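You operate a simulated robot arm through the tools that you are given. There is no shell and no other tool. Be economical: measure what you need, move in short steps, check, and stop when the job is done.

The job below is to be done with a simulated two-armed robot. You get a single attempt, and the scene is never put back.

## Task
Pick up the red-banded tall carton with one hand, pass it to the other hand and put it on the upper shelf of the blue rack. Set down upright: red-banded tall carton.

The check looks at the end state, three seconds after you hand in, the way a careful person would. Anything else that was tipped, shoved, dropped, spilled or broken makes it a failure.

## Robot
Two 7-joint arms with two-finger parallel grippers on one trunk, on a base that drives. Base frame: it is fixed to the floor where the robot stands at the start and does not move with it; the origin is under the middle of the robot, x ahead of it, y to its left, z up. Units: mm, degrees, N and s.
The left shoulder is at the start at [70, 134, 1101], the right one opposite. With the tool pointing down near the work surface each hand reaches from about 100 to 640 mm from the robot's upright axis, wherever it stands, measured 20 degrees to its own side. Places, roughly: red-banded tall carton (6x9x12 cm) [500, 100, 800]; upper shelf of the blue rack [1300, -800, 1300]. Payload 1.57 kg a hand.
The TCP of each hand is the grasp point between the finger pads, 30 mm short of the fingertips. In the tool frame z runs along the fingers and y along their closing line. The gripper opens to 80 mm. The fingers are 17 mm wide and 12 mm thick; the gripper's body (40 by 82 mm) begins 80 mm behind the TCP.
Orientation is that of the tool frame in the base frame, as a unit quaternion [w, x, y, z]. With the fingers straight down and closing along the base's y, the tool's x points along the base's -x, its y along +y and its z along -z.

## Interface
- The arms move only by the tool apply_moves. It takes "left_targets", "right_targets" or both (then of equal length, played together; a hand with none holds still); each is one flat list of numbers, 7 for each row, row after row: the finger opening in m, from 0 to 0.08, then the shift along the tool's x, y, z in m, then the turn, a rotation vector about the tool's x, y, z in degrees. In form: [claw, tx, ty, tz, wx, wy, wz, claw, tx, ty, tz, wx, wy, wz, ...]. A call has 1 to 20 rows; each row shifts and turns the commanded pose from where the row before left it, along the tool's axes as they then stand. Each row takes 0.2 s and may step no farther than 50 mm and 8.6 degrees from the row before; otherwise, or with a gripper value out of range, the whole call is refused. A pose out of reach is approached as far as the arm can. The call stops where the force on the tool passes 40 N (or 10 N more than at its start, if that is more) or the arm is blocked; 0.2 s more then pass. Each finger travels about 153 mm/s and halts on what it meets, pressing with about 42 N; the grip force reading is that of the motor and also rises with nothing between the fingers. The clock runs only during rows and for 0.2 s after the last one: add rows that do not move to give the fingers time. The reply holds the time, the measured pose of the TCP, the force on the tool along the base axes, the opening and the grip force, in the units named above and with some noise, with the torque about the TCP (base axes, N m) and any sound that the robot's microphone picked up.
- Cameras (640 x 400 px; columns grow to the right, rows downward): "scene" is now at [132.6, 18.2, 1319.2]; the picture's right is [0.23, -0.97, 0.00], its down [-0.65, -0.15, -0.74] and it looks along [0.72, 0.17, -0.67] (base axes); focal length 256 px, centre (320, 200). "left" rides on the left gripper at [72, 7, -122] in its tool frame; the picture's right is [-0.09, 1.00, 0.00], its down [-0.84, -0.08, -0.54] and it looks along [-0.54, -0.05, 0.84] (tool axes); focal length 238 px, centre (320, 200). "right" rides on the right gripper at [72, -7, -122] in its tool frame; the picture's right is [0.09, 1.00, 0.00], its down [-0.84, 0.08, -0.54] and it looks along [-0.54, 0.05, 0.84] (tool axes); focal length 238 px, centre (320, 200). There is no depth. A picture from a camera that has moved, and an enlarged one, comes with that camera's place and axes in the base frame and with its lens.
- capture(camera): a new picture of that camera. The clock stands still meanwhile.
- raise_lower(by): slides the trunk up (or, below 0, down) by that many mm; the arms and the scene camera ride with it, the base frame stays. It gives what a move gives, with no picture.
- steer(legs): drives the robot by 1 to 6 legs, each [ahead, left, turn to the left] in mm, mm and degrees, along the robot's own axes; the way and the turn of a leg run together, so that a leg with both is an arc; at most 1500 mm and 180 degrees a leg. The arms and the cameras ride along, it lands a little off, and it stops where it bumps. It gives what a move gives.
- aim_head(pan, tilt): turns the head with the scene camera to pan (to the left, within 86 degrees either way) and tilt (down, from -29 to 69), counted from straight ahead of the robot. It gives what a move gives.
- close_up(camera, box): a new picture of the part [left, top, right, bottom] of that camera's present view, enlarged. The clock stands still meanwhile.
- sign_off(): hands the job in; it is judged then, once.

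Go step by step. Nothing tells you exact positions but the pictures and the camera data: compare them with the known pose of the tool, close in by small moves and look again before you grip or let go. The budget is 120 turns and 88 pictures, counting those below and the enlarged ones. Unless the task says otherwise, let go and move clear before handing in, and close with one line.

The tools are called after ">>>" as name(argument=value, ...) on one line, values as JSON. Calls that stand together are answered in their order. apply_moves: Moves the arms, as the interface text tells. Its arguments: {"type":"object","properties":{"left_targets":{"type":"array","items":{"type":"number"}},"right_targets":{"type":"array","items":{"type":"number"}}},"required":[]} The other tools are called the same way: raise_lower (by) slides the trunk up or down; steer (legs) drives the base; aim_head (pan, tilt) turns the head that bears the scene camera; capture (camera) takes a picture; close_up (camera, box) takes an enlarged picture of a part of a camera's view; sign_off () hands the job in.

At the start:

```text
time_s: 0.0
left_ee_pos: [424.7, 333.6, 1018.2]
left_tool_rot: [0.0, 0.001, 1.0, 0.001]
left_ft_force: [-0.8, 0.4, -0.4]
left_torque: [0.0, 0.03, 0.0]
left_finger_gap: 79.8
left_grip_force: 0.1
right_ee_pos: [385.6, -46.7, 1070.0]
right_tool_rot: [0.0, 0.0, 1.0, 0.0]
right_ft_force: [0.3, -1.0, 0.9]
right_torque: [-0.01, 0.03, -0.04]
right_finger_gap: 80.2
right_grip_force: 0.1
trunk travel left (down, up): [-675.0, 265.0]
robot x, y, heading: [1.6, 0.1, -0.2]
head pan, tilt: [13.3, 42.2]
```

scene: 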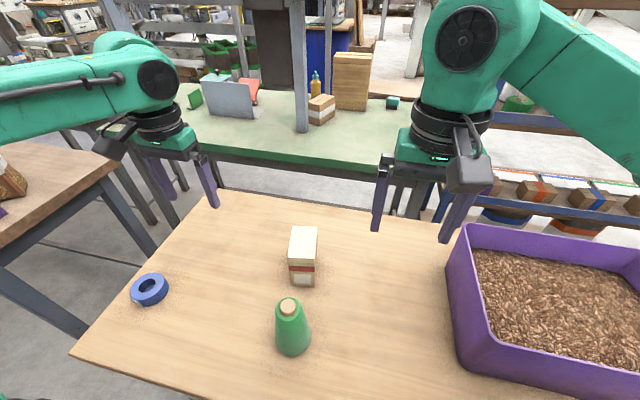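
right: 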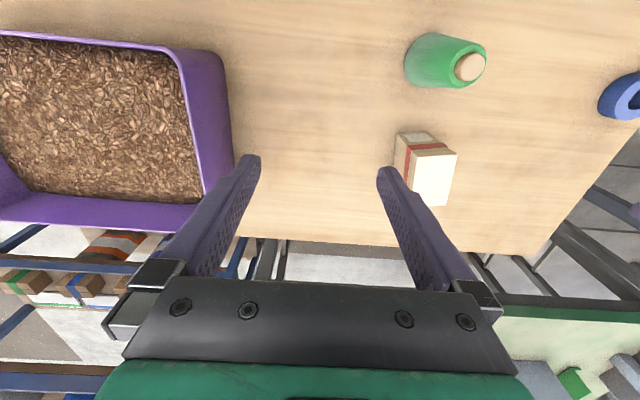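
left: 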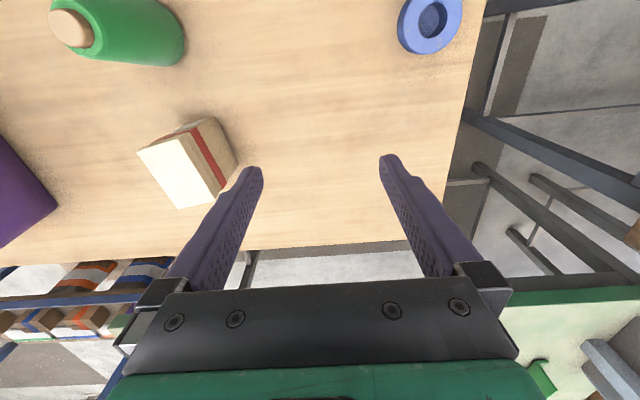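

I see the red-banded carton in the middle of the table, with a green bottle just in front of it, a blue ring on the left and a purple bin on the right. I'll enlarge the carton first, then turn the head to find the blue rack.

>>> close_up(camera="scene", box=[220, 200, 380, 300])

>>> aim_head(pan=-35, tilt=10)

>>> capture(camera="scene")

```text
4.00 times, centred on (300, 250) of scene
camera zoom: at [132.6, 18.2, 1319.2], right [0.23, -0.97, 0.0], down [-0.65, -0.15, -0.74], along [0.72, 0.17, -0.67], focal length 1026 px, centre (400, 0)
```

zoom: 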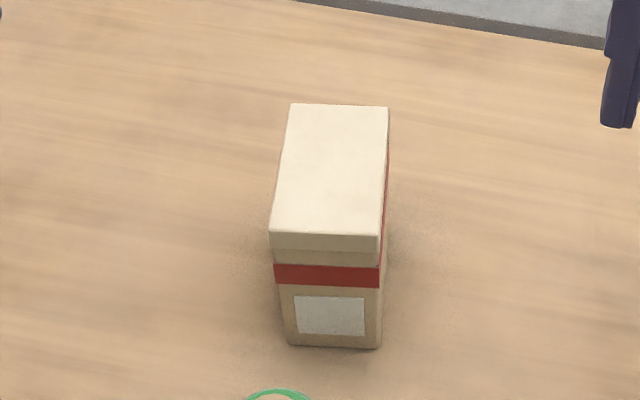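

```text
time_s: 1.2
left_ee_pos: [423.9, 332.9, 1018.4]
left_tool_rot: [-0.001, -0.001, 1.0, -0.001]
left_ft_force: [-0.8, -0.2, 0.4]
left_torque: [0.02, 0.03, -0.01]
left_finger_gap: 80.4
left_grip_force: 0.1
right_ee_pos: [387.0, -46.8, 1070.6]
right_tool_rot: [-0.001, 0.0, 1.0, 0.0]
right_ft_force: [0.6, 0.6, -0.2]
right_torque: [-0.05, -0.03, 0.02]
right_finger_gap: 79.9
right_grip_force: 0.1
trunk travel left (down, up): [-675.0, 265.0]
robot x, y, heading: [-0.1, -3.4, -0.0]
head pan, tilt: [-35.0, 10.0]
```

```text
83 pictures are left
camera scene: at [127.6, -54.3, 1370.1], right [-0.57, -0.82, 0.0], down [-0.14, 0.1, -0.98], along [0.81, -0.56, -0.17], focal length 256 px, centre (320, 200)
```

scene: 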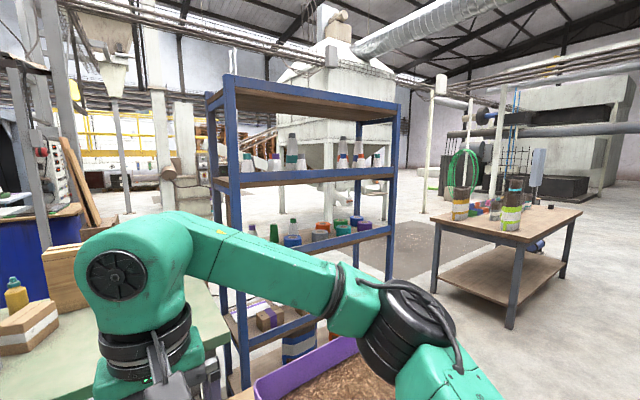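

The rack's shelf near z = 1300 is the one with white bottles on it. I'll enlarge it to find free room.

>>> close_up(camera="scene", box=[200, 65, 410, 196])

>>> close_up(camera="scene", box=[200, 180, 410, 311])

```text
3.05 times, centred on (305, 130) of scene
camera zoom: at [127.6, -54.3, 1370.1], right [-0.57, -0.82, 0.0], down [-0.14, 0.1, -0.98], along [0.81, -0.56, -0.17], focal length 782 px, centre (366, 412)
```

zoom: 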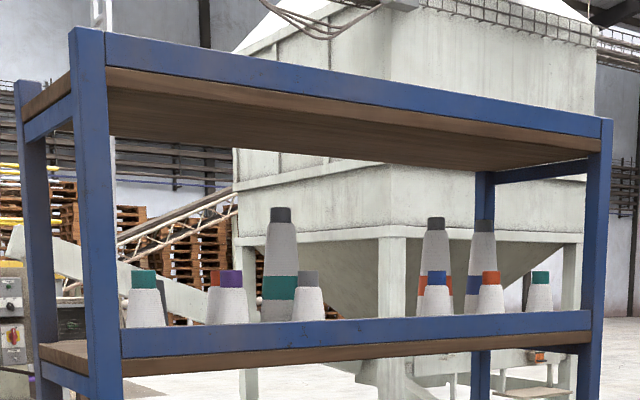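

```text
3.05 times, centred on (305, 246) of scene
camera zoom: at [127.6, -54.3, 1370.1], right [-0.57, -0.82, 0.0], down [-0.14, 0.1, -0.98], along [0.81, -0.56, -0.17], focal length 782 px, centre (366, 61)
```

zoom: 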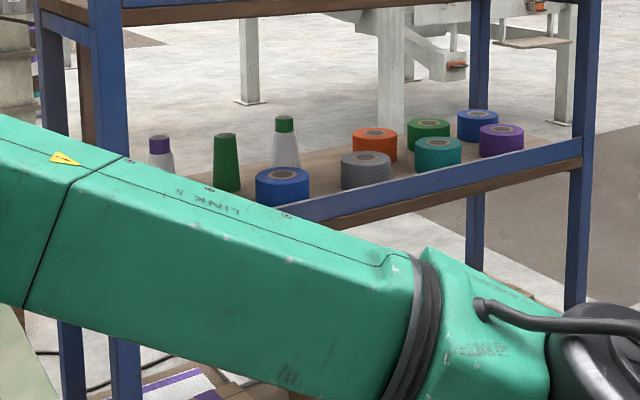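

The rack is roughly square to the base frame with its front facing me. Its upper shelf has a raised blue lip and several cones, with a free gap near the middle. I put the carton at about [481, 140] with its top at z = 860, its long side turned about 10° left. I'll bring the left hand above it and check.

>>> apply_moves(left_targets=[0.08, -0.0144, -0.038, 0.0116, 0, 0, 0, 0.08, -0.0144, -0.038, 0.0116, 0, 0, 0, 0.08, -0.0144, -0.038, 0.0116, 0, 0, 0, 0.08, -0.0144, -0.038, 0.0116, 0, 0, 0, 0.08, -0.0144, -0.038, 0.0116, 0, 0, 0, 0.08, 0, 0, 0, 0, 0, -5.25, 0.08, 0, 0, 0, 0, 0, -5.25, 0.08, 0, 0, 0, 0, 0, 0])

>>> aim_head(pan=13, tilt=45)

>>> capture(camera="left")

>>> capture(camera="scene")

```text
time_s: 3.0
left_ee_pos: [496.7, 142.4, 959.1]
left_tool_rot: [0.0, -0.092, 0.996, 0.0]
left_ft_force: [-1.0, -0.5, 0.5]
left_torque: [-0.02, -0.02, 0.0]
left_finger_gap: 79.9
left_grip_force: 0.0
right_ee_pos: [386.6, -46.3, 1071.2]
right_tool_rot: [0.001, 0.0, 1.0, 0.0]
right_ft_force: [0.4, 0.2, 0.6]
right_torque: [-0.01, -0.01, -0.01]
right_finger_gap: 79.9
right_grip_force: 0.1
trunk travel left (down, up): [-675.0, 265.0]
robot x, y, heading: [0.5, 1.7, 0.0]
head pan, tilt: [-35.0, 10.0]
```

```text
time_s: 4.1
left_ee_pos: [497.8, 142.9, 959.7]
left_tool_rot: [0.0, -0.091, 0.996, 0.0]
left_ft_force: [0.1, -0.7, 0.0]
left_torque: [0.0, 0.0, 0.02]
left_finger_gap: 80.1
left_grip_force: 0.1
right_ee_pos: [386.3, -46.8, 1070.9]
right_tool_rot: [0.0, 0.0, 1.0, 0.0]
right_ft_force: [0.2, 0.0, -0.4]
right_torque: [0.04, 0.0, 0.0]
right_finger_gap: 80.0
right_grip_force: 0.0
trunk travel left (down, up): [-675.0, 265.0]
robot x, y, heading: [0.5, 3.0, 0.1]
head pan, tilt: [13.0, 45.0]
```

```text
80 pictures are left
camera left: at [425.6, 137.6, 1082.3], right [-0.09, 1.0, 0.0], down [0.84, 0.08, 0.54], along [0.54, 0.05, -0.84], focal length 238 px, centre (320, 200)
```

left: 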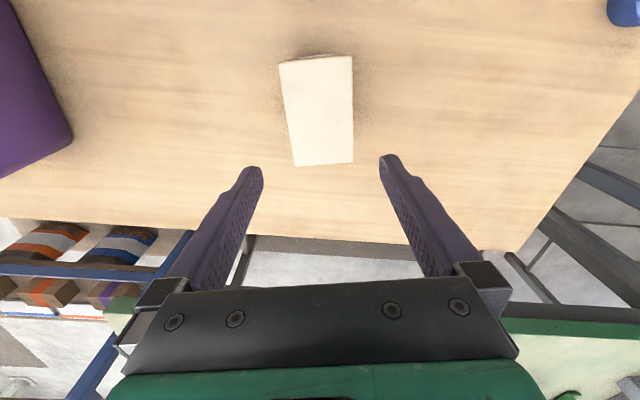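

```text
79 pictures are left
camera scene: at [130.7, 17.1, 1315.2], right [0.22, -0.97, 0.0], down [-0.69, -0.16, -0.71], along [0.69, 0.16, -0.71], focal length 256 px, centre (320, 200)
```

scene: 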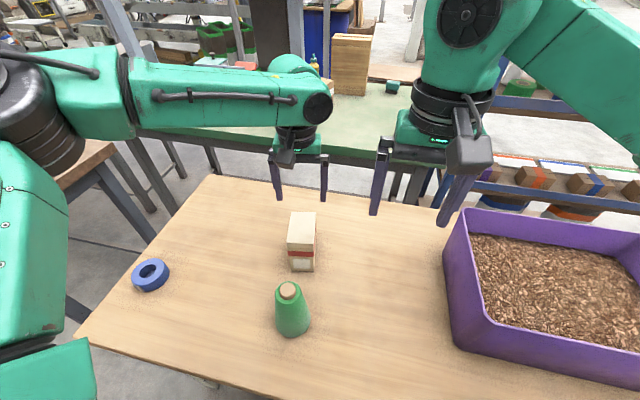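

Both cameras agree: the carton's centre is at [480, 142], turned 10.7°, so the left hand needs about 3 mm to the left. I'll go down with open fingers, stop around the top half, close, and check.

>>> apply_moves(left_targets=[0.08, 0, 0.003, 0.03, 0, 0, 0, 0.08, 0, 0, 0.03, 0, 0, 0, 0.08, 0, 0, 0.03, 0, 0, 0, 0.08, 0, 0, 0.0275, 0, 0, 0, 0.08, 0, 0, 0, 0, 0, 0])

>>> capture(camera="left")

```text
time_s: 5.3
left_ee_pos: [493.7, 149.3, 843.5]
left_tool_rot: [0.001, -0.091, 0.996, 0.0]
left_ft_force: [-0.1, 0.1, -0.3]
left_torque: [-0.03, 0.0, 0.0]
left_finger_gap: 80.0
left_grip_force: 0.0
left hand out of reach, approached as far as the arm can: row 4
right_ee_pos: [386.2, -46.5, 1070.4]
right_tool_rot: [0.0, 0.0, 1.0, 0.0]
right_ft_force: [-0.5, -0.1, 0.2]
right_torque: [0.0, -0.02, 0.02]
right_finger_gap: 79.8
right_grip_force: 0.1
trunk travel left (down, up): [-675.0, 265.0]
robot x, y, heading: [2.7, 0.3, 0.0]
head pan, tilt: [13.0, 45.0]
```

```text
78 pictures are left
camera left: at [421.5, 143.3, 966.2], right [-0.09, 1.0, 0.0], down [0.84, 0.08, 0.54], along [0.54, 0.05, -0.84], focal length 238 px, centre (320, 200)
```

left: 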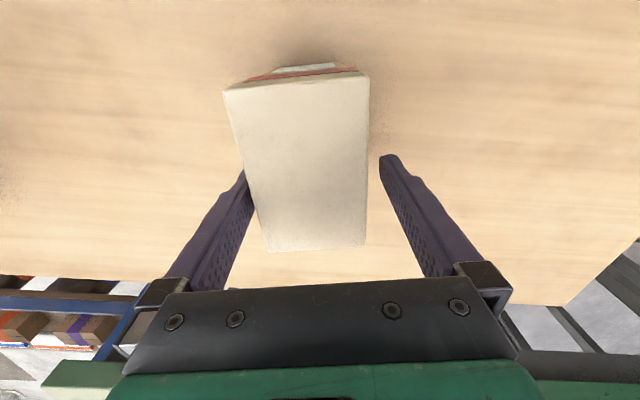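

The carton's centre is confirmed at [480, 142], and the hand sits about 4 mm too far left. I'll shift it over, then close.

>>> apply_moves(left_targets=[0.08, 0.002, -0.0044, 0, 0, 0, 0, 0.08, 0, 0, 0, 0, 0, 0])

```text
time_s: 5.9
left_ee_pos: [490.7, 143.7, 845.9]
left_tool_rot: [0.001, -0.092, 0.996, 0.0]
left_ft_force: [0.7, 0.1, 0.0]
left_torque: [0.01, 0.02, 0.0]
left_finger_gap: 80.2
left_grip_force: 0.2
right_ee_pos: [385.8, -46.4, 1070.3]
right_tool_rot: [0.0, 0.0, 1.0, 0.001]
right_ft_force: [-0.2, 1.0, -0.4]
right_torque: [0.03, -0.01, -0.03]
right_finger_gap: 80.2
right_grip_force: 0.0
trunk travel left (down, up): [-675.0, 265.0]
robot x, y, heading: [2.4, 0.6, 0.1]
head pan, tilt: [13.0, 45.0]
```

The hand is centred over the carton now, so I'll close and lift a little.

>>> apply_moves(left_targets=[0.04, 0, 0, 0, 0, 0, 0, 0.04, 0, 0, 0, 0, 0, 0, 0.04, 0, 0, 0, 0, 0, 0])

>>> capture(camera="left")

```text
time_s: 6.7
left_ee_pos: [491.5, 145.4, 845.0]
left_tool_rot: [0.001, -0.091, 0.996, -0.002]
left_ft_force: [-0.3, 0.0, 0.4]
left_torque: [0.01, -0.08, -0.03]
left_finger_gap: 57.4
left_grip_force: 41.9
right_ee_pos: [387.6, -45.7, 1070.8]
right_tool_rot: [-0.001, -0.001, 1.0, 0.0]
right_ft_force: [0.1, 0.2, 0.1]
right_torque: [0.03, 0.0, 0.01]
right_finger_gap: 80.1
right_grip_force: 0.1
trunk travel left (down, up): [-675.0, 265.0]
robot x, y, heading: [0.8, 1.5, 0.1]
head pan, tilt: [13.0, 45.0]
```

```text
77 pictures are left
camera left: at [419.4, 139.6, 967.5], right [-0.09, 1.0, 0.0], down [0.84, 0.08, 0.54], along [0.54, 0.05, -0.84], focal length 238 px, centre (320, 200)
```

left: 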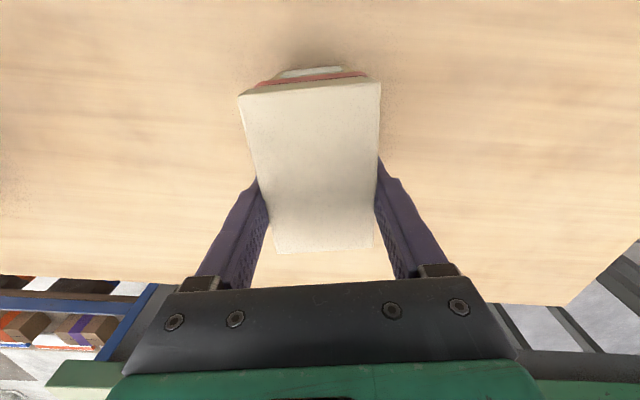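

The grip is firm at 57 mm. I'll lift straight up with the trunk.

>>> raise_lower(by=200)

>>> capture(camera="scene")

```text
time_s: 8.9
left_ee_pos: [490.7, 145.1, 1044.3]
left_tool_rot: [0.0, -0.092, 0.996, -0.001]
left_ft_force: [0.6, -0.3, -1.3]
left_torque: [-0.01, 0.0, -0.02]
left_finger_gap: 57.4
left_grip_force: 42.2
right_ee_pos: [386.6, -46.4, 1270.3]
right_tool_rot: [0.0, 0.0, 1.0, 0.0]
right_ft_force: [-0.5, -0.4, 0.0]
right_torque: [-0.03, 0.01, 0.0]
right_finger_gap: 80.2
right_grip_force: 0.1
trunk travel left (down, up): [-875.0, 65.0]
robot x, y, heading: [2.8, -5.6, 0.0]
head pan, tilt: [13.0, 45.0]
```

```text
76 pictures are left
camera scene: at [130.9, 17.3, 1515.1], right [0.23, -0.97, 0.0], down [-0.69, -0.16, -0.71], along [0.69, 0.16, -0.71], focal length 256 px, centre (320, 200)
```

scene: 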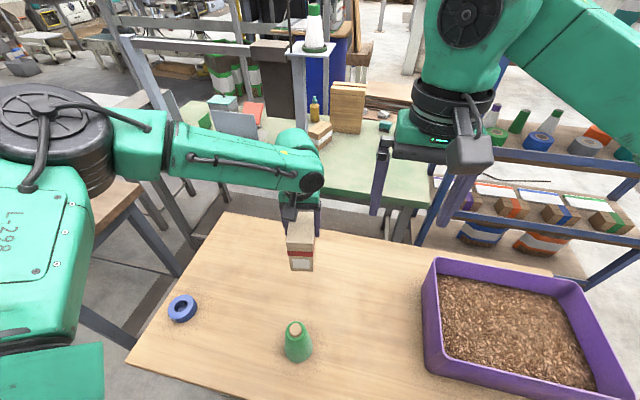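

The carton hangs straight and weighs little. Next I'll move the right hand forward and pitch it towards horizontal, about 30° below, so it can take the carton from the robot's side below the left fingers.

>>> apply_moves(right_targets=[0.08, -0.04, -0.03, 0, 0, 0, 0, 0.08, -0.04, -0.03, 0, 0, 0, 0, 0.08, 0, 0, 0, 0, -8.5, 0, 0.08, 0, 0, 0, 0, -8.5, 0, 0.08, 0, 0, 0, 0, -8.5, 0, 0.08, 0, 0, 0, 0, -8.5, 0, 0.08, 0, 0, 0, 0, -8.5, 0, 0.08, 0, 0, 0, 0, -8.5, 0, 0.08, 0, 0, 0, 0, -8.5, 0, 0.08, 0, 0, 0, 0, 0, 0])

>>> capture(camera="scene")

>>> capture(camera="right")

```text
time_s: 11.1
left_ee_pos: [490.3, 144.8, 1044.1]
left_tool_rot: [0.001, -0.092, 0.996, -0.001]
left_ft_force: [-0.7, -0.7, -0.3]
left_torque: [0.0, -0.03, 0.0]
left_finger_gap: 57.3
left_grip_force: 41.3
right_ee_pos: [466.6, -106.0, 1270.4]
right_tool_rot: [0.497, 0.0, 0.868, 0.0]
right_ft_force: [-0.7, 0.1, -0.4]
right_torque: [0.03, -0.03, 0.04]
right_finger_gap: 80.0
right_grip_force: 0.1
trunk travel left (down, up): [-875.0, 65.0]
robot x, y, heading: [-0.4, -0.7, -0.0]
head pan, tilt: [13.0, 45.0]
```

```text
75 pictures are left
camera scene: at [130.8, 17.4, 1515.1], right [0.22, -0.97, 0.0], down [-0.69, -0.16, -0.71], along [0.69, 0.16, -0.71], focal length 256 px, centre (320, 200)
```

scene: 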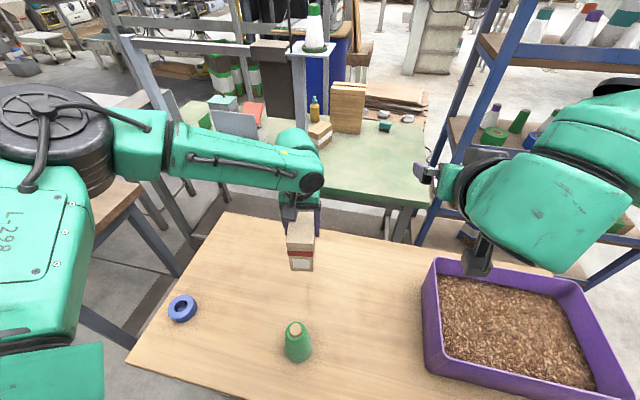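

```text
74 pictures are left
camera right: at [326.5, -112.5, 1270.2], right [-0.05, 1.0, -0.08], down [-0.04, 0.08, 1.0], along [1.0, 0.05, 0.04], focal length 238 px, centre (320, 200)
```

right: 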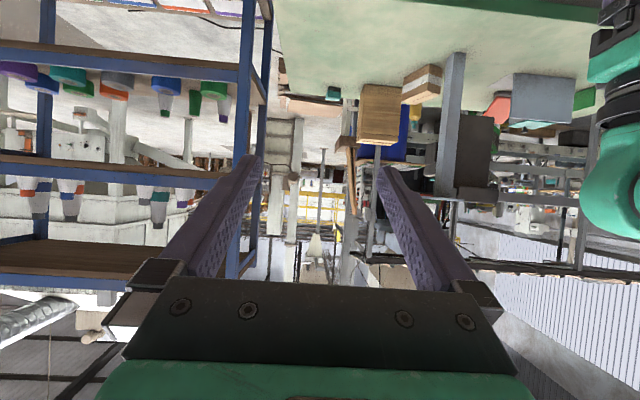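

The right hand tilts freely. I'll drop it to the hand-over height and turn it 20° left; the left hand will bring the carton in after.

>>> apply_moves(right_targets=[0.08, 0.0393, 0.006, 0.015, 0, 0, 0, 0.08, 0.0393, 0.006, 0.015, 0, 0, 0, 0.08, 0.0393, 0.006, 0.015, 0, 0, 0, 0.08, 0.0393, 0.006, 0.015, 0, 0, 0, 0.08, 0, 0, 0, -5.75, 0, -3.38, 0.08, 0, 0, 0, -5.75, 0, -3.38, 0.08, 0, 0, 0, -5.75, 0, -3.38, 0.08, 0, 0, 0, 0, 0, 0])

>>> capture(camera="scene")

```text
time_s: 12.9
left_ee_pos: [490.5, 145.1, 1045.3]
left_tool_rot: [0.0, -0.091, 0.996, -0.001]
left_ft_force: [0.5, -0.9, -0.8]
left_torque: [0.02, -0.01, 0.02]
left_finger_gap: 57.4
left_grip_force: 42.0
right_ee_pos: [439.1, -82.6, 1105.3]
right_tool_rot: [0.489, -0.152, 0.855, 0.087]
right_ft_force: [-0.2, -1.0, -0.1]
right_torque: [0.0, 0.01, -0.01]
right_finger_gap: 80.0
right_grip_force: 0.1
trunk travel left (down, up): [-875.0, 65.0]
robot x, y, heading: [1.5, 0.5, 0.1]
head pan, tilt: [13.0, 45.0]
```

```text
73 pictures are left
camera scene: at [131.0, 17.5, 1515.1], right [0.23, -0.97, 0.0], down [-0.69, -0.16, -0.71], along [0.69, 0.16, -0.71], focal length 256 px, centre (320, 200)
```

scene: 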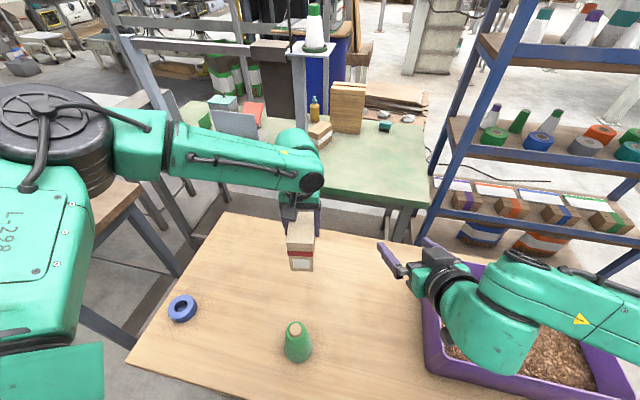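

The right hand is where I wanted it. Now the left hand brings the carton in front of it and turns to the matching 20°.

>>> apply_moves(left_targets=[0.04, -0.0093, -0.0314, -0.0175, 0, 0, 0, 0.04, -0.0093, -0.0314, -0.0175, 0, 0, 0, 0.04, -0.0093, -0.0314, -0.0175, 0, 0, 0, 0.04, -0.0093, -0.0314, -0.0175, 0, 0, 0, 0.04, -0.0093, -0.0314, -0.0175, 0, 0, 0, 0.04, -0.0093, -0.0314, -0.0175, 0, 0, 0, 0.04, 0, 0, 0, 0, 0, -4.75, 0.04, 0, 0, 0, 0, 0, -4.75, 0.04, 0, 0, 0, 0, 0, 0])

>>> capture(camera="scene")

>>> capture(camera="right")

>>> capture(camera="left")

```text
time_s: 14.9
left_ee_pos: [468.8, 84.9, 1173.3]
left_tool_rot: [0.0, -0.175, 0.985, 0.0]
left_ft_force: [0.0, 0.8, -1.2]
left_torque: [-0.03, -0.04, 0.0]
left_finger_gap: 57.3
left_grip_force: 42.1
left hand out of reach, approached as far as the arm can: row 1, 2, 3, 4, 5, 6
right_ee_pos: [438.7, -82.7, 1105.5]
right_tool_rot: [0.489, -0.151, 0.855, 0.087]
right_ft_force: [0.0, 0.3, -0.6]
right_torque: [-0.02, -0.01, -0.01]
right_finger_gap: 80.1
right_grip_force: 0.1
trunk travel left (down, up): [-875.0, 65.0]
robot x, y, heading: [-0.7, -0.5, -0.1]
head pan, tilt: [13.0, 45.0]
```

```text
72 pictures are left
camera scene: at [130.6, 17.1, 1515.2], right [0.22, -0.97, 0.0], down [-0.69, -0.16, -0.71], along [0.69, 0.16, -0.71], focal length 256 px, centre (320, 200)
```

scene: 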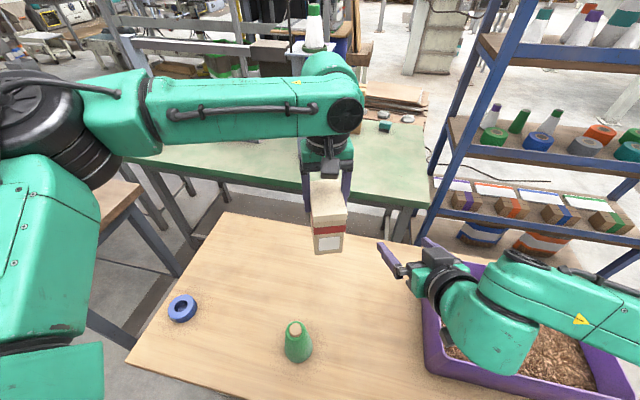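

```text
71 pictures are left
camera right: at [308.6, -136.7, 1104.8], right [-0.38, 0.92, -0.08], down [-0.07, 0.06, 1.0], along [0.92, 0.39, 0.04], focal length 238 px, centre (320, 200)
```

right: 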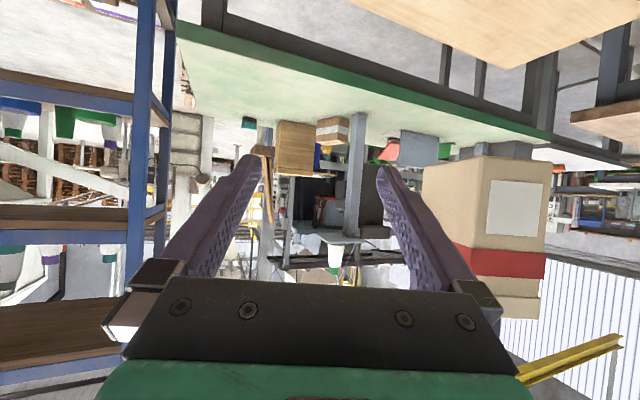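

```text
70 pictures are left
camera left: at [400.0, 68.7, 1296.2], right [-0.26, 0.97, 0.0], down [0.81, 0.21, 0.54], along [0.53, 0.14, -0.84], focal length 238 px, centre (320, 200)
```

left: 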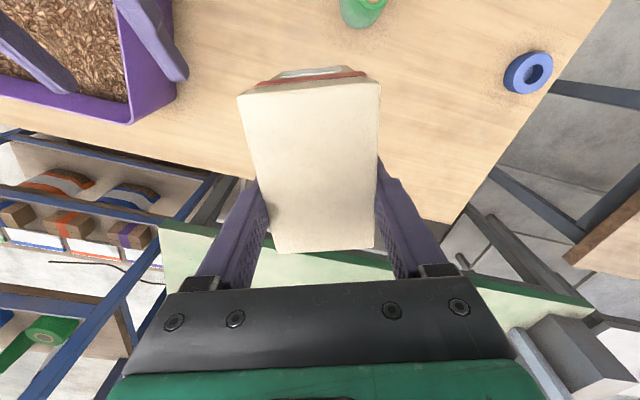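

The left hand can't reach across that far: it stopped at [469, 85, 1173] with the carton still well held. I'll bring it back to its own side and turn the carton to a 60° yaw, so the right hand can come in from the right.

>>> apply_moves(left_targets=[0.04, -0.021, 0.027, 0.0065, 0, 0, 0, 0.04, -0.021, 0.027, 0.0065, 0, 0, 0, 0.04, 0, 0, 0, 0, 0, 0])

```text
time_s: 15.7
left_ee_pos: [490.7, 149.8, 1160.3]
left_tool_rot: [0.001, -0.174, 0.985, 0.0]
left_ft_force: [1.0, 0.0, -1.6]
left_torque: [0.0, -0.01, -0.01]
left_finger_gap: 57.6
left_grip_force: 41.7
right_ee_pos: [438.7, -83.7, 1104.2]
right_tool_rot: [0.489, -0.15, 0.855, 0.086]
right_ft_force: [0.1, 0.7, 0.5]
right_torque: [0.02, 0.02, 0.0]
right_finger_gap: 79.7
right_grip_force: 0.0
trunk travel left (down, up): [-875.0, 65.0]
robot x, y, heading: [1.4, -0.4, -0.4]
head pan, tilt: [13.0, 45.0]
```

The move starts from the pose the arm actually reached, which is good. Both hands turn to the 60° yaw now.

>>> apply_moves(left_targets=[0.04, 0, 0, 0, 0, 0, -8, 0.04, 0, 0, 0, 0, 0, -8, 0.04, 0, 0, 0, 0, 0, -8, 0.04, 0, 0, 0, 0, 0, -8, 0.04, 0, 0, 0, 0, 0, -8, 0.04, 0, 0, 0, 0, 0, 0], right_targets=[0.08, 0, 0, 0, -6.9, 0, -4.06, 0.08, 0, 0, 0, -6.9, 0, -4.06, 0.08, 0, 0, 0, -6.9, 0, -4.06, 0.08, 0, 0, 0, -6.9, 0, -4.06, 0.08, 0, 0, 0, -6.9, 0, -4.06, 0.08, 0, 0, 0, 0, 0, 0])

>>> capture(camera="scene")

>>> capture(camera="right")

```text
time_s: 17.1
left_ee_pos: [489.8, 149.9, 1160.3]
left_tool_rot: [0.0, -0.5, 0.866, -0.001]
left_ft_force: [0.6, -0.2, -0.8]
left_torque: [0.02, -0.01, -0.02]
left_finger_gap: 57.8
left_grip_force: 41.9
right_ee_pos: [433.6, -66.5, 1106.9]
right_tool_rot: [0.457, -0.339, 0.795, 0.21]
right_ft_force: [0.4, -0.7, -0.3]
right_torque: [0.0, 0.01, -0.03]
right_finger_gap: 79.8
right_grip_force: 0.0
right hand out of reach, approached as far as the arm can: row 4, 5
trunk travel left (down, up): [-875.0, 65.0]
robot x, y, heading: [1.1, -0.2, -0.2]
head pan, tilt: [13.0, 45.0]
```

```text
69 pictures are left
camera scene: at [130.8, 16.7, 1515.1], right [0.22, -0.97, 0.0], down [-0.69, -0.16, -0.71], along [0.69, 0.16, -0.71], focal length 256 px, centre (320, 200)
```

scene: 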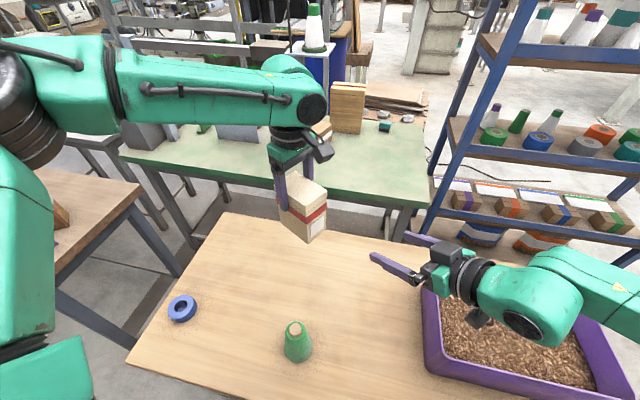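

```text
68 pictures are left
camera right: at [342.0, -175.1, 1104.0], right [-0.76, 0.65, -0.06], down [-0.08, -0.01, 1.0], along [0.65, 0.76, 0.05], focal length 238 px, centre (320, 200)
```

right: 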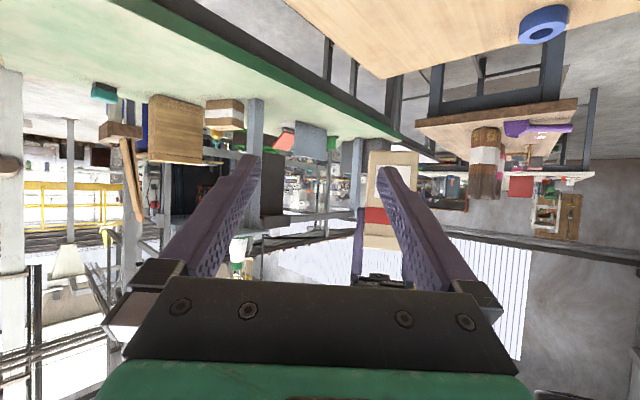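

The right hand stopped at about 48° yaw, so I'll set the left to match and bring the right in line in front of the carton's near face.

>>> apply_moves(left_targets=[0.04, 0, 0, 0, 0, 0, 6, 0.04, 0, 0, 0, 0, 0, 6, 0.04, 0, 0, 0, 0, 0, 0, 0.04, 0, 0, 0, 0, 0, 0], right_targets=[0.08, -0.011, 0.0333, 0.0162, 0, 0, 0, 0.08, -0.011, 0.0333, 0.0162, 0, 0, 0, 0.08, -0.011, 0.0333, 0.0162, 0, 0, 0, 0.08, 0, 0, 0, 0, 0, 0])

>>> capture(camera="scene")

>>> capture(camera="right")

```text
time_s: 18.1
left_ee_pos: [488.9, 150.3, 1160.5]
left_tool_rot: [0.0, -0.407, 0.913, -0.001]
left_ft_force: [0.4, 0.4, -2.0]
left_torque: [0.0, -0.01, 0.04]
left_finger_gap: 57.3
left_grip_force: 42.1
right_ee_pos: [400.2, 43.6, 1112.0]
right_tool_rot: [0.457, -0.338, 0.795, 0.21]
right_ft_force: [0.2, -0.3, -0.5]
right_torque: [0.0, -0.01, 0.0]
right_finger_gap: 80.1
right_grip_force: 0.0
trunk travel left (down, up): [-875.0, 65.0]
robot x, y, heading: [-1.7, 0.7, -0.2]
head pan, tilt: [13.0, 45.0]
```

```text
67 pictures are left
camera scene: at [130.6, 16.8, 1515.2], right [0.22, -0.97, 0.0], down [-0.69, -0.16, -0.71], along [0.69, 0.16, -0.71], focal length 256 px, centre (320, 200)
```

scene: 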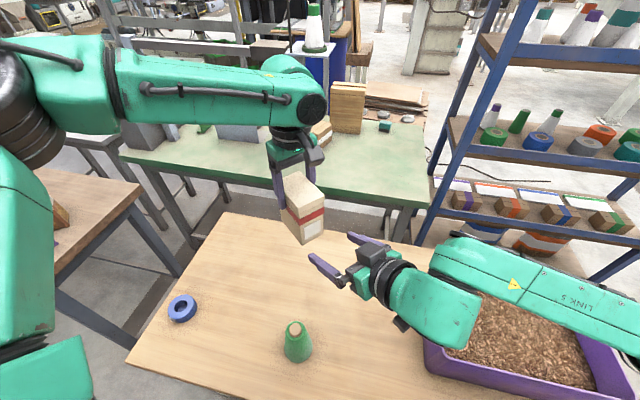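

```text
66 pictures are left
camera right: at [309.3, -63.2, 1110.5], right [-0.76, 0.65, -0.06], down [-0.08, -0.01, 1.0], along [0.65, 0.76, 0.05], focal length 238 px, centre (320, 200)
```

right: 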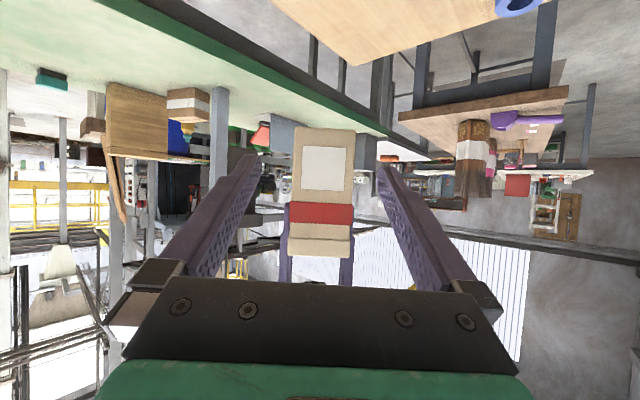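

The carton's near face is centred between the open right fingers, and the computed offsets agree. I'll slide the right fingers over its lower part, below the left fingertips.

>>> apply_moves(right_targets=[0.08, -0.0135, 0.004, 0.0234, 0, 0, 0, 0.08, -0.0135, 0.002, 0.0234, 0, 0, 0, 0.08, -0.0135, 0, 0.0234, 0, 0, 0, 0.08, 0, 0, 0, 0, 0, 0])

>>> capture(camera="right")

>>> capture(camera="left")

```text
time_s: 19.1
left_ee_pos: [491.1, 151.5, 1159.8]
left_tool_rot: [0.0, -0.407, 0.913, -0.001]
left_ft_force: [-0.2, 0.2, -1.7]
left_torque: [0.02, -0.05, 0.0]
left_finger_gap: 57.7
left_grip_force: 42.5
right_ee_pos: [452.8, 108.0, 1113.3]
right_tool_rot: [0.457, -0.339, 0.795, 0.21]
right_ft_force: [0.2, 0.6, 0.0]
right_torque: [-0.05, -0.02, 0.02]
right_finger_gap: 80.0
right_grip_force: 0.0
trunk travel left (down, up): [-875.0, 65.0]
robot x, y, heading: [-4.0, 0.9, -0.1]
head pan, tilt: [13.0, 45.0]
```

```text
65 pictures are left
camera right: at [360.9, 0.2, 1111.5], right [-0.76, 0.65, -0.06], down [-0.08, 0.0, 1.0], along [0.65, 0.76, 0.05], focal length 238 px, centre (320, 200)
```

right: 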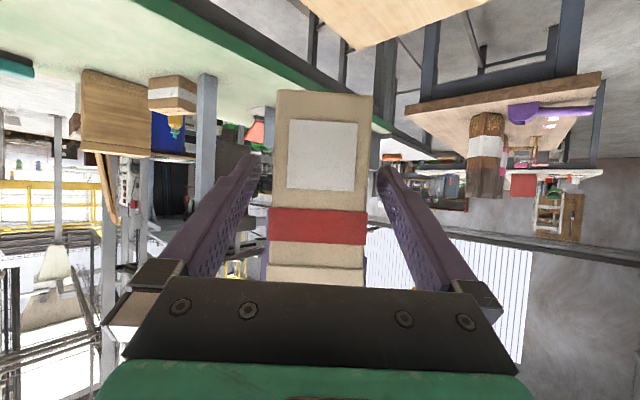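

```text
64 pictures are left
camera left: at [437.6, 103.6, 1282.9], right [-0.68, 0.73, 0.0], down [0.62, 0.57, 0.54], along [0.4, 0.37, -0.84], focal length 238 px, centre (320, 200)
```

left: 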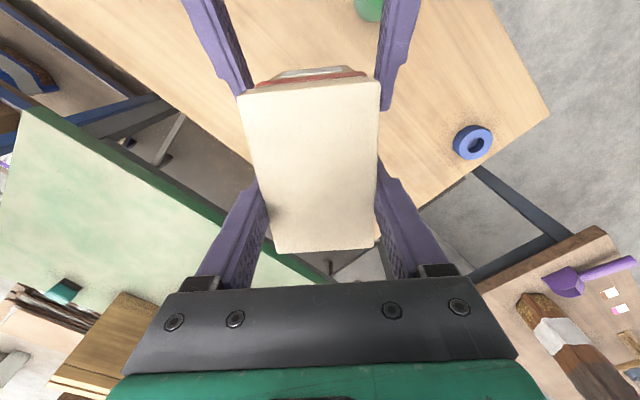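

The right fingers straddle the carton symmetrically. I'll go 28 mm further in and close the right hand, with the left still holding.

>>> apply_moves(right_targets=[0.08, -0.0069, 0.0002, 0.0122, 0, 0, 0, 0.08, -0.0069, 0.0002, 0.0122, 0, 0, 0, 0.08, 0, 0, 0, 0, 0, 0])

>>> capture(camera="left")

>>> capture(camera="right")

```text
time_s: 19.9
left_ee_pos: [490.1, 149.6, 1160.5]
left_tool_rot: [0.0, -0.406, 0.914, 0.0]
left_ft_force: [-0.4, -0.3, -0.9]
left_torque: [0.04, 0.01, 0.0]
left_finger_gap: 57.5
left_grip_force: 41.4
right_ee_pos: [470.0, 128.3, 1113.4]
right_tool_rot: [0.457, -0.339, 0.795, 0.209]
right_ft_force: [0.5, 0.6, 0.7]
right_torque: [0.0, -0.03, 0.0]
right_finger_gap: 79.9
right_grip_force: 0.0
trunk travel left (down, up): [-875.0, 65.0]
robot x, y, heading: [2.4, 1.2, -0.0]
head pan, tilt: [13.0, 45.0]
```

```text
63 pictures are left
camera left: at [437.5, 103.2, 1283.0], right [-0.68, 0.73, 0.0], down [0.62, 0.57, 0.54], along [0.4, 0.37, -0.84], focal length 238 px, centre (320, 200)
```

left: 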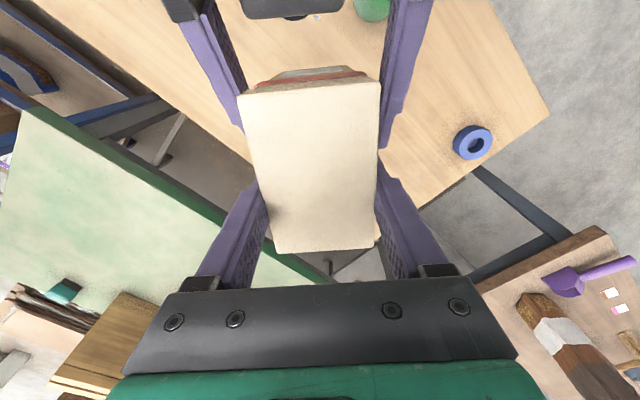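

```text
62 pictures are left
camera right: at [379.0, 20.5, 1111.2], right [-0.76, 0.65, -0.06], down [-0.08, 0.0, 1.0], along [0.65, 0.76, 0.05], focal length 238 px, centre (320, 200)
```

right: 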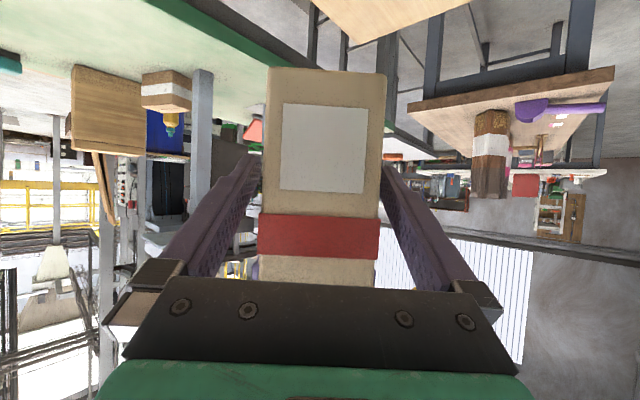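

Both hands are aligned on the carton, so I'll close the right hand.

>>> apply_moves(right_targets=[0.04, 0, 0, 0, 0, 0, 0, 0.04, 0, 0, 0, 0, 0, 0, 0.04, 0, 0, 0, 0, 0, 0])

>>> capture(camera="left")

```text
time_s: 20.7
left_ee_pos: [490.0, 151.1, 1161.0]
left_tool_rot: [0.0, -0.408, 0.913, 0.0]
left_ft_force: [-1.8, -1.5, -0.7]
left_torque: [0.29, 0.23, -0.35]
left_finger_gap: 57.7
left_grip_force: 42.5
right_ee_pos: [470.7, 128.5, 1113.0]
right_tool_rot: [0.457, -0.339, 0.796, 0.208]
right_ft_force: [1.4, 0.0, 0.0]
right_torque: [-0.31, -0.13, 0.34]
right_finger_gap: 57.7
right_grip_force: 42.1
trunk travel left (down, up): [-875.0, 65.0]
robot x, y, heading: [-2.7, 0.8, -0.2]
head pan, tilt: [13.0, 45.0]
```

```text
61 pictures are left
camera left: at [437.6, 103.6, 1282.8], right [-0.68, 0.73, 0.0], down [0.62, 0.57, 0.54], along [0.4, 0.37, -0.84], focal length 238 px, centre (320, 200)
```

left: 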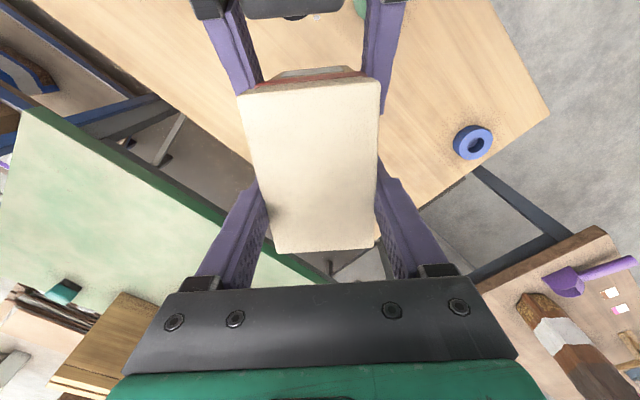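

Both hands hold it with small forces. The left hand opens and goes straight up.

>>> apply_moves(left_targets=[0.08, 0, 0, 0, 0, 0, 0, 0.08, 0, 0, 0, 0, 0, 0, 0.08, 0, 0, -0.03, 0, 0, 0, 0.08, 0, 0, -0.03, 0, 0, 0, 0.08, 0, 0, 0, 0, 0, 0])

>>> capture(camera="right")

>>> capture(camera="left")

```text
time_s: 21.9
left_ee_pos: [491.2, 151.9, 1219.9]
left_tool_rot: [0.0, -0.407, 0.914, 0.0]
left_ft_force: [0.2, -0.3, 0.3]
left_torque: [-0.01, 0.04, -0.03]
left_finger_gap: 80.0
left_grip_force: 0.1
right_ee_pos: [470.9, 128.3, 1113.9]
right_tool_rot: [0.457, -0.339, 0.795, 0.209]
right_ft_force: [-0.8, 0.3, 0.5]
right_torque: [-0.03, 0.02, 0.0]
right_finger_gap: 57.5
right_grip_force: 42.3
trunk travel left (down, up): [-875.0, 65.0]
robot x, y, heading: [-0.5, 0.5, 0.1]
head pan, tilt: [13.0, 45.0]
```

```text
60 pictures are left
camera right: at [379.5, 20.8, 1110.9], right [-0.76, 0.65, -0.06], down [-0.08, 0.0, 1.0], along [0.65, 0.76, 0.05], focal length 238 px, centre (320, 200)
```

right: 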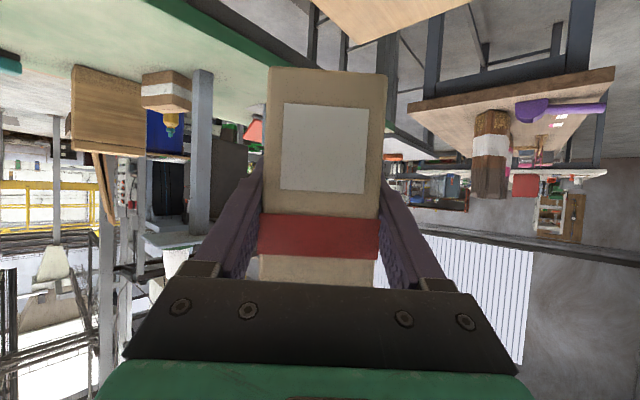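

```text
59 pictures are left
camera left: at [438.0, 103.8, 1343.2], right [-0.68, 0.73, 0.0], down [0.62, 0.57, 0.54], along [0.4, 0.37, -0.84], focal length 238 px, centre (320, 200)
```

left: 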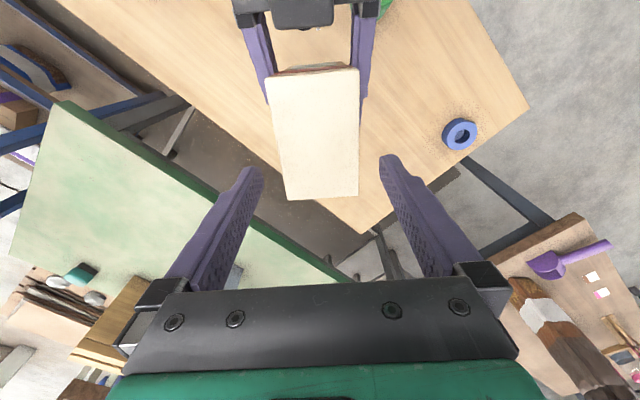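

The hand-over worked: the right hand alone now holds the carton upright. I'll move the left hand up and away to its side, then look over the way to the rack.

>>> apply_moves(left_targets=[0.08, 0, 0, -0.03, 0, 0, 0, 0.08, 0, 0, -0.03, 0, 0, 0, 0.08, -0.0187, 0.033, 0, 0, 0, 0, 0.08, -0.0187, 0.033, 0, 0, 0, 0, 0.08, -0.0187, 0.033, 0, 0, 0, 0, 0.08, -0.0187, 0.033, 0, 0, 0, 0, 0.08, -0.0187, 0.033, 0, 0, 0, 0, 0.08, 0, 0, 0, 0, 0, 6, 0.08, 0, 0, 0, 0, 0, 8, 0.08, 0, 0, 0, 0, 0, 8, 0.08, 0, 0, 0, 0, 0, 8, 0.08, 0, 0, 0, 0, 0, 8])

>>> aim_head(pan=-60, tilt=35)

>>> capture(camera="scene")

```text
time_s: 24.5
left_ee_pos: [430.8, 331.0, 1279.1]
left_tool_rot: [0.0, -0.086, 0.996, 0.0]
left_ft_force: [0.6, 0.1, 0.0]
left_torque: [-0.02, -0.02, -0.01]
left_finger_gap: 80.0
left_grip_force: 0.0
right_ee_pos: [469.4, 128.1, 1113.1]
right_tool_rot: [0.457, -0.34, 0.795, 0.21]
right_ft_force: [0.6, -0.7, 0.1]
right_torque: [-0.02, 0.02, -0.01]
right_finger_gap: 57.5
right_grip_force: 42.1
trunk travel left (down, up): [-875.0, 65.0]
robot x, y, heading: [4.0, -1.8, 0.1]
head pan, tilt: [13.0, 45.0]
```

```text
time_s: 25.9
left_ee_pos: [431.3, 330.3, 1279.8]
left_tool_rot: [0.0, -0.088, 0.996, -0.002]
left_ft_force: [0.3, -0.1, -0.2]
left_torque: [-0.03, 0.0, 0.02]
left_finger_gap: 80.0
left_grip_force: 0.0
right_ee_pos: [469.6, 129.7, 1113.0]
right_tool_rot: [0.458, -0.338, 0.795, 0.209]
right_ft_force: [-1.3, 0.1, 0.7]
right_torque: [-0.04, 0.01, -0.02]
right_finger_gap: 57.6
right_grip_force: 41.8
trunk travel left (down, up): [-875.0, 65.0]
robot x, y, heading: [0.3, -2.6, -0.0]
head pan, tilt: [-60.0, 35.0]
```

```text
58 pictures are left
camera scene: at [95.7, -77.1, 1530.0], right [-0.87, -0.5, 0.0], down [-0.29, 0.5, -0.82], along [0.41, -0.71, -0.57], focal length 256 px, centre (320, 200)
```

scene: 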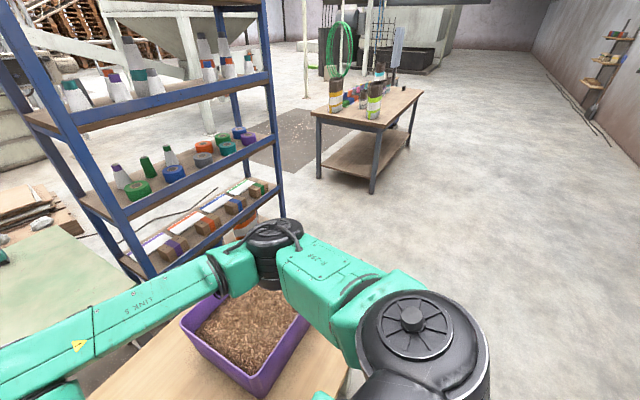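

The carton is secure and the floor to the right is clear, with the table ending near y = -400. I'll pull the right hand back, raise it, and turn it purely about the vertical to point ahead, which keeps the carton upright.

>>> apply_moves(right_targets=[0.04, -0.0008, -0.018, -0.0332, 0, 0, 0, 0.04, -0.0008, -0.018, -0.0332, 0, 0, 0, 0.04, -0.0008, -0.018, -0.0332, 0, 0, 0, 0.04, -0.0008, -0.018, -0.0332, 0, 0, 0, 0.04, -0.0008, -0.018, -0.0332, 0, 0, 0, 0.04, -0.0008, -0.018, -0.0332, 0, 0, 0, 0.04, 0, 0, 0, 6.95, -0.19, 3.95, 0.04, 0, 0, 0, 6.95, -0.19, 3.95, 0.04, 0, 0, 0, 6.95, -0.19, 3.95, 0.04, 0, 0, 0, 6.95, -0.19, 3.95, 0.04, 0, 0, 0, 6.95, -0.19, 3.95, 0.04, 0, 0, 0, 6.95, -0.19, 3.95, 0.04, 0, 0, 0, 0, 0, 0])

>>> capture(camera="right")

```text
time_s: 28.7
left_ee_pos: [430.4, 331.0, 1280.5]
left_tool_rot: [0.0, -0.087, 0.996, 0.0]
left_ft_force: [0.1, 0.1, 1.2]
left_torque: [0.02, -0.01, 0.03]
left_finger_gap: 79.8
left_grip_force: 0.1
right_ee_pos: [437.4, -55.2, 1205.7]
right_tool_rot: [0.504, 0.015, 0.864, 0.004]
right_ft_force: [-0.3, -0.7, -1.2]
right_torque: [-0.01, 0.0, -0.02]
right_finger_gap: 57.7
right_grip_force: 42.1
right hand out of reach, approached as far as the arm can: row 6
trunk travel left (down, up): [-875.0, 65.0]
robot x, y, heading: [1.1, -0.7, -0.2]
head pan, tilt: [-60.0, 35.0]
```

```text
57 pictures are left
camera right: at [296.5, -58.8, 1203.0], right [-0.03, 1.0, -0.06], down [-0.06, 0.06, 1.0], along [1.0, 0.03, 0.06], focal length 238 px, centre (320, 200)
```

right: 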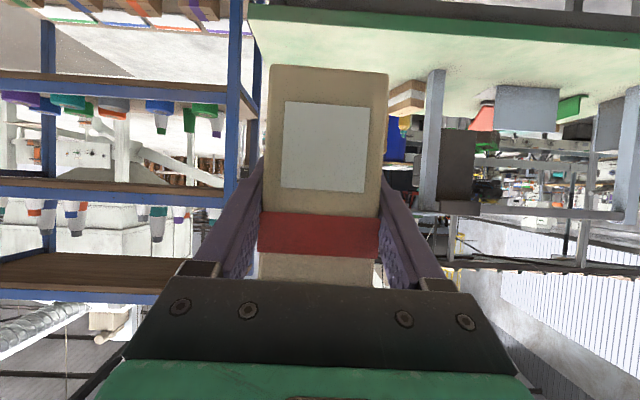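

The carton is still seated squarely in the hand. I'll tuck the left hand back, raise the right a bit, and check the floor to the right before driving.

>>> apply_moves(left_targets=[0.08, 0.035, 0, 0, 0, 0, 0, 0.08, 0.035, 0, 0, 0, 0, 0, 0.08, 0.035, 0, 0, 0, 0, 0])

>>> aim_head(pan=-86, tilt=30)

>>> capture(camera="scene")

```text
time_s: 29.5
left_ee_pos: [326.0, 312.5, 1280.6]
left_tool_rot: [0.001, -0.087, 0.996, 0.0]
left_ft_force: [0.1, -0.1, 0.0]
left_torque: [0.03, -0.02, -0.03]
left_finger_gap: 80.0
left_grip_force: 0.1
right_ee_pos: [435.7, -54.2, 1205.7]
right_tool_rot: [0.503, 0.013, 0.864, 0.006]
right_ft_force: [0.4, 0.5, -0.6]
right_torque: [-0.01, 0.04, -0.03]
right_finger_gap: 57.6
right_grip_force: 41.9
trunk travel left (down, up): [-875.0, 65.0]
robot x, y, heading: [1.0, 1.2, 0.0]
head pan, tilt: [-60.0, 35.0]
```

```text
time_s: 30.4
left_ee_pos: [328.7, 313.6, 1278.7]
left_tool_rot: [0.0, -0.087, 0.996, 0.0]
left_ft_force: [-0.8, -0.3, 0.7]
left_torque: [-0.01, -0.01, -0.02]
left_finger_gap: 80.2
left_grip_force: 0.0
right_ee_pos: [437.8, -54.2, 1205.8]
right_tool_rot: [0.503, 0.013, 0.864, 0.005]
right_ft_force: [-0.5, 0.7, -1.8]
right_torque: [0.01, 0.05, -0.01]
right_finger_gap: 57.5
right_grip_force: 41.9
trunk travel left (down, up): [-875.0, 65.0]
robot x, y, heading: [-4.4, 2.1, 0.2]
head pan, tilt: [-85.9, 30.0]
```

```text
56 pictures are left
camera scene: at [58.4, -91.3, 1537.7], right [-1.0, -0.07, 0.0], down [-0.04, 0.5, -0.87], along [0.06, -0.86, -0.5], focal length 256 px, centre (320, 200)
```

scene: 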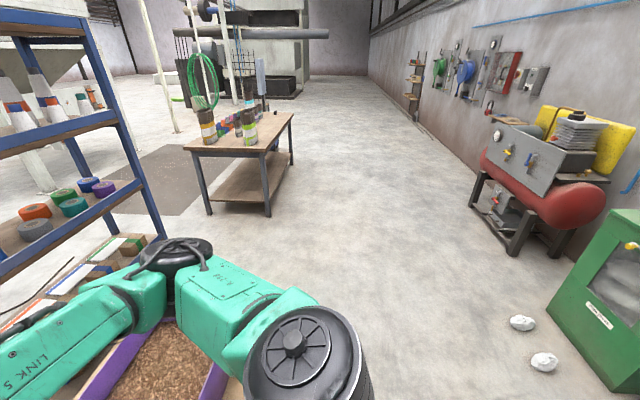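

The floor on the right is clear. I'll back off a little and then drive sideways right, with the head aimed at the rack.

>>> steer(legs=[[-150, 0, 0], [0, -850, 0]])

>>> aim_head(pan=0, tilt=20)

>>> capture(camera="scene")

```text
time_s: 35.9
left_ee_pos: [175.0, -529.8, 1279.0]
left_tool_rot: [-0.001, -0.088, 0.996, 0.0]
left_ft_force: [0.6, 0.8, 0.2]
left_torque: [-0.01, 0.0, -0.01]
left_finger_gap: 80.3
left_grip_force: 0.1
right_ee_pos: [285.4, -897.1, 1205.4]
right_tool_rot: [0.502, 0.013, 0.865, 0.005]
right_ft_force: [0.2, -0.6, -1.8]
right_torque: [-0.01, 0.0, 0.01]
right_finger_gap: 57.3
right_grip_force: 42.0
trunk travel left (down, up): [-875.0, 65.0]
robot x, y, heading: [-153.4, -844.2, 0.1]
head pan, tilt: [-85.9, 30.0]
```

```text
time_s: 37.5
left_ee_pos: [176.7, -532.4, 1278.3]
left_tool_rot: [0.0, -0.088, 0.996, 0.0]
left_ft_force: [-0.3, 0.3, -0.5]
left_torque: [0.03, 0.03, 0.02]
left_finger_gap: 80.1
left_grip_force: 0.0
right_ee_pos: [286.2, -897.6, 1206.2]
right_tool_rot: [0.503, 0.014, 0.864, 0.005]
right_ft_force: [0.7, 0.7, -1.7]
right_torque: [-0.03, 0.01, 0.0]
right_finger_gap: 57.3
right_grip_force: 42.1
trunk travel left (down, up): [-875.0, 65.0]
robot x, y, heading: [-151.7, -843.1, 0.2]
head pan, tilt: [0.0, 20.0]
```

```text
55 pictures are left
camera scene: at [-6.3, -845.1, 1553.8], right [0.0, -1.0, 0.0], down [-0.34, 0.0, -0.94], along [0.94, 0.0, -0.34], focal length 256 px, centre (320, 200)
```

scene: 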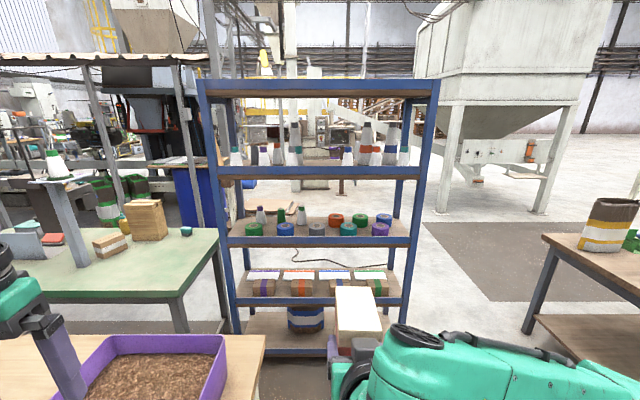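

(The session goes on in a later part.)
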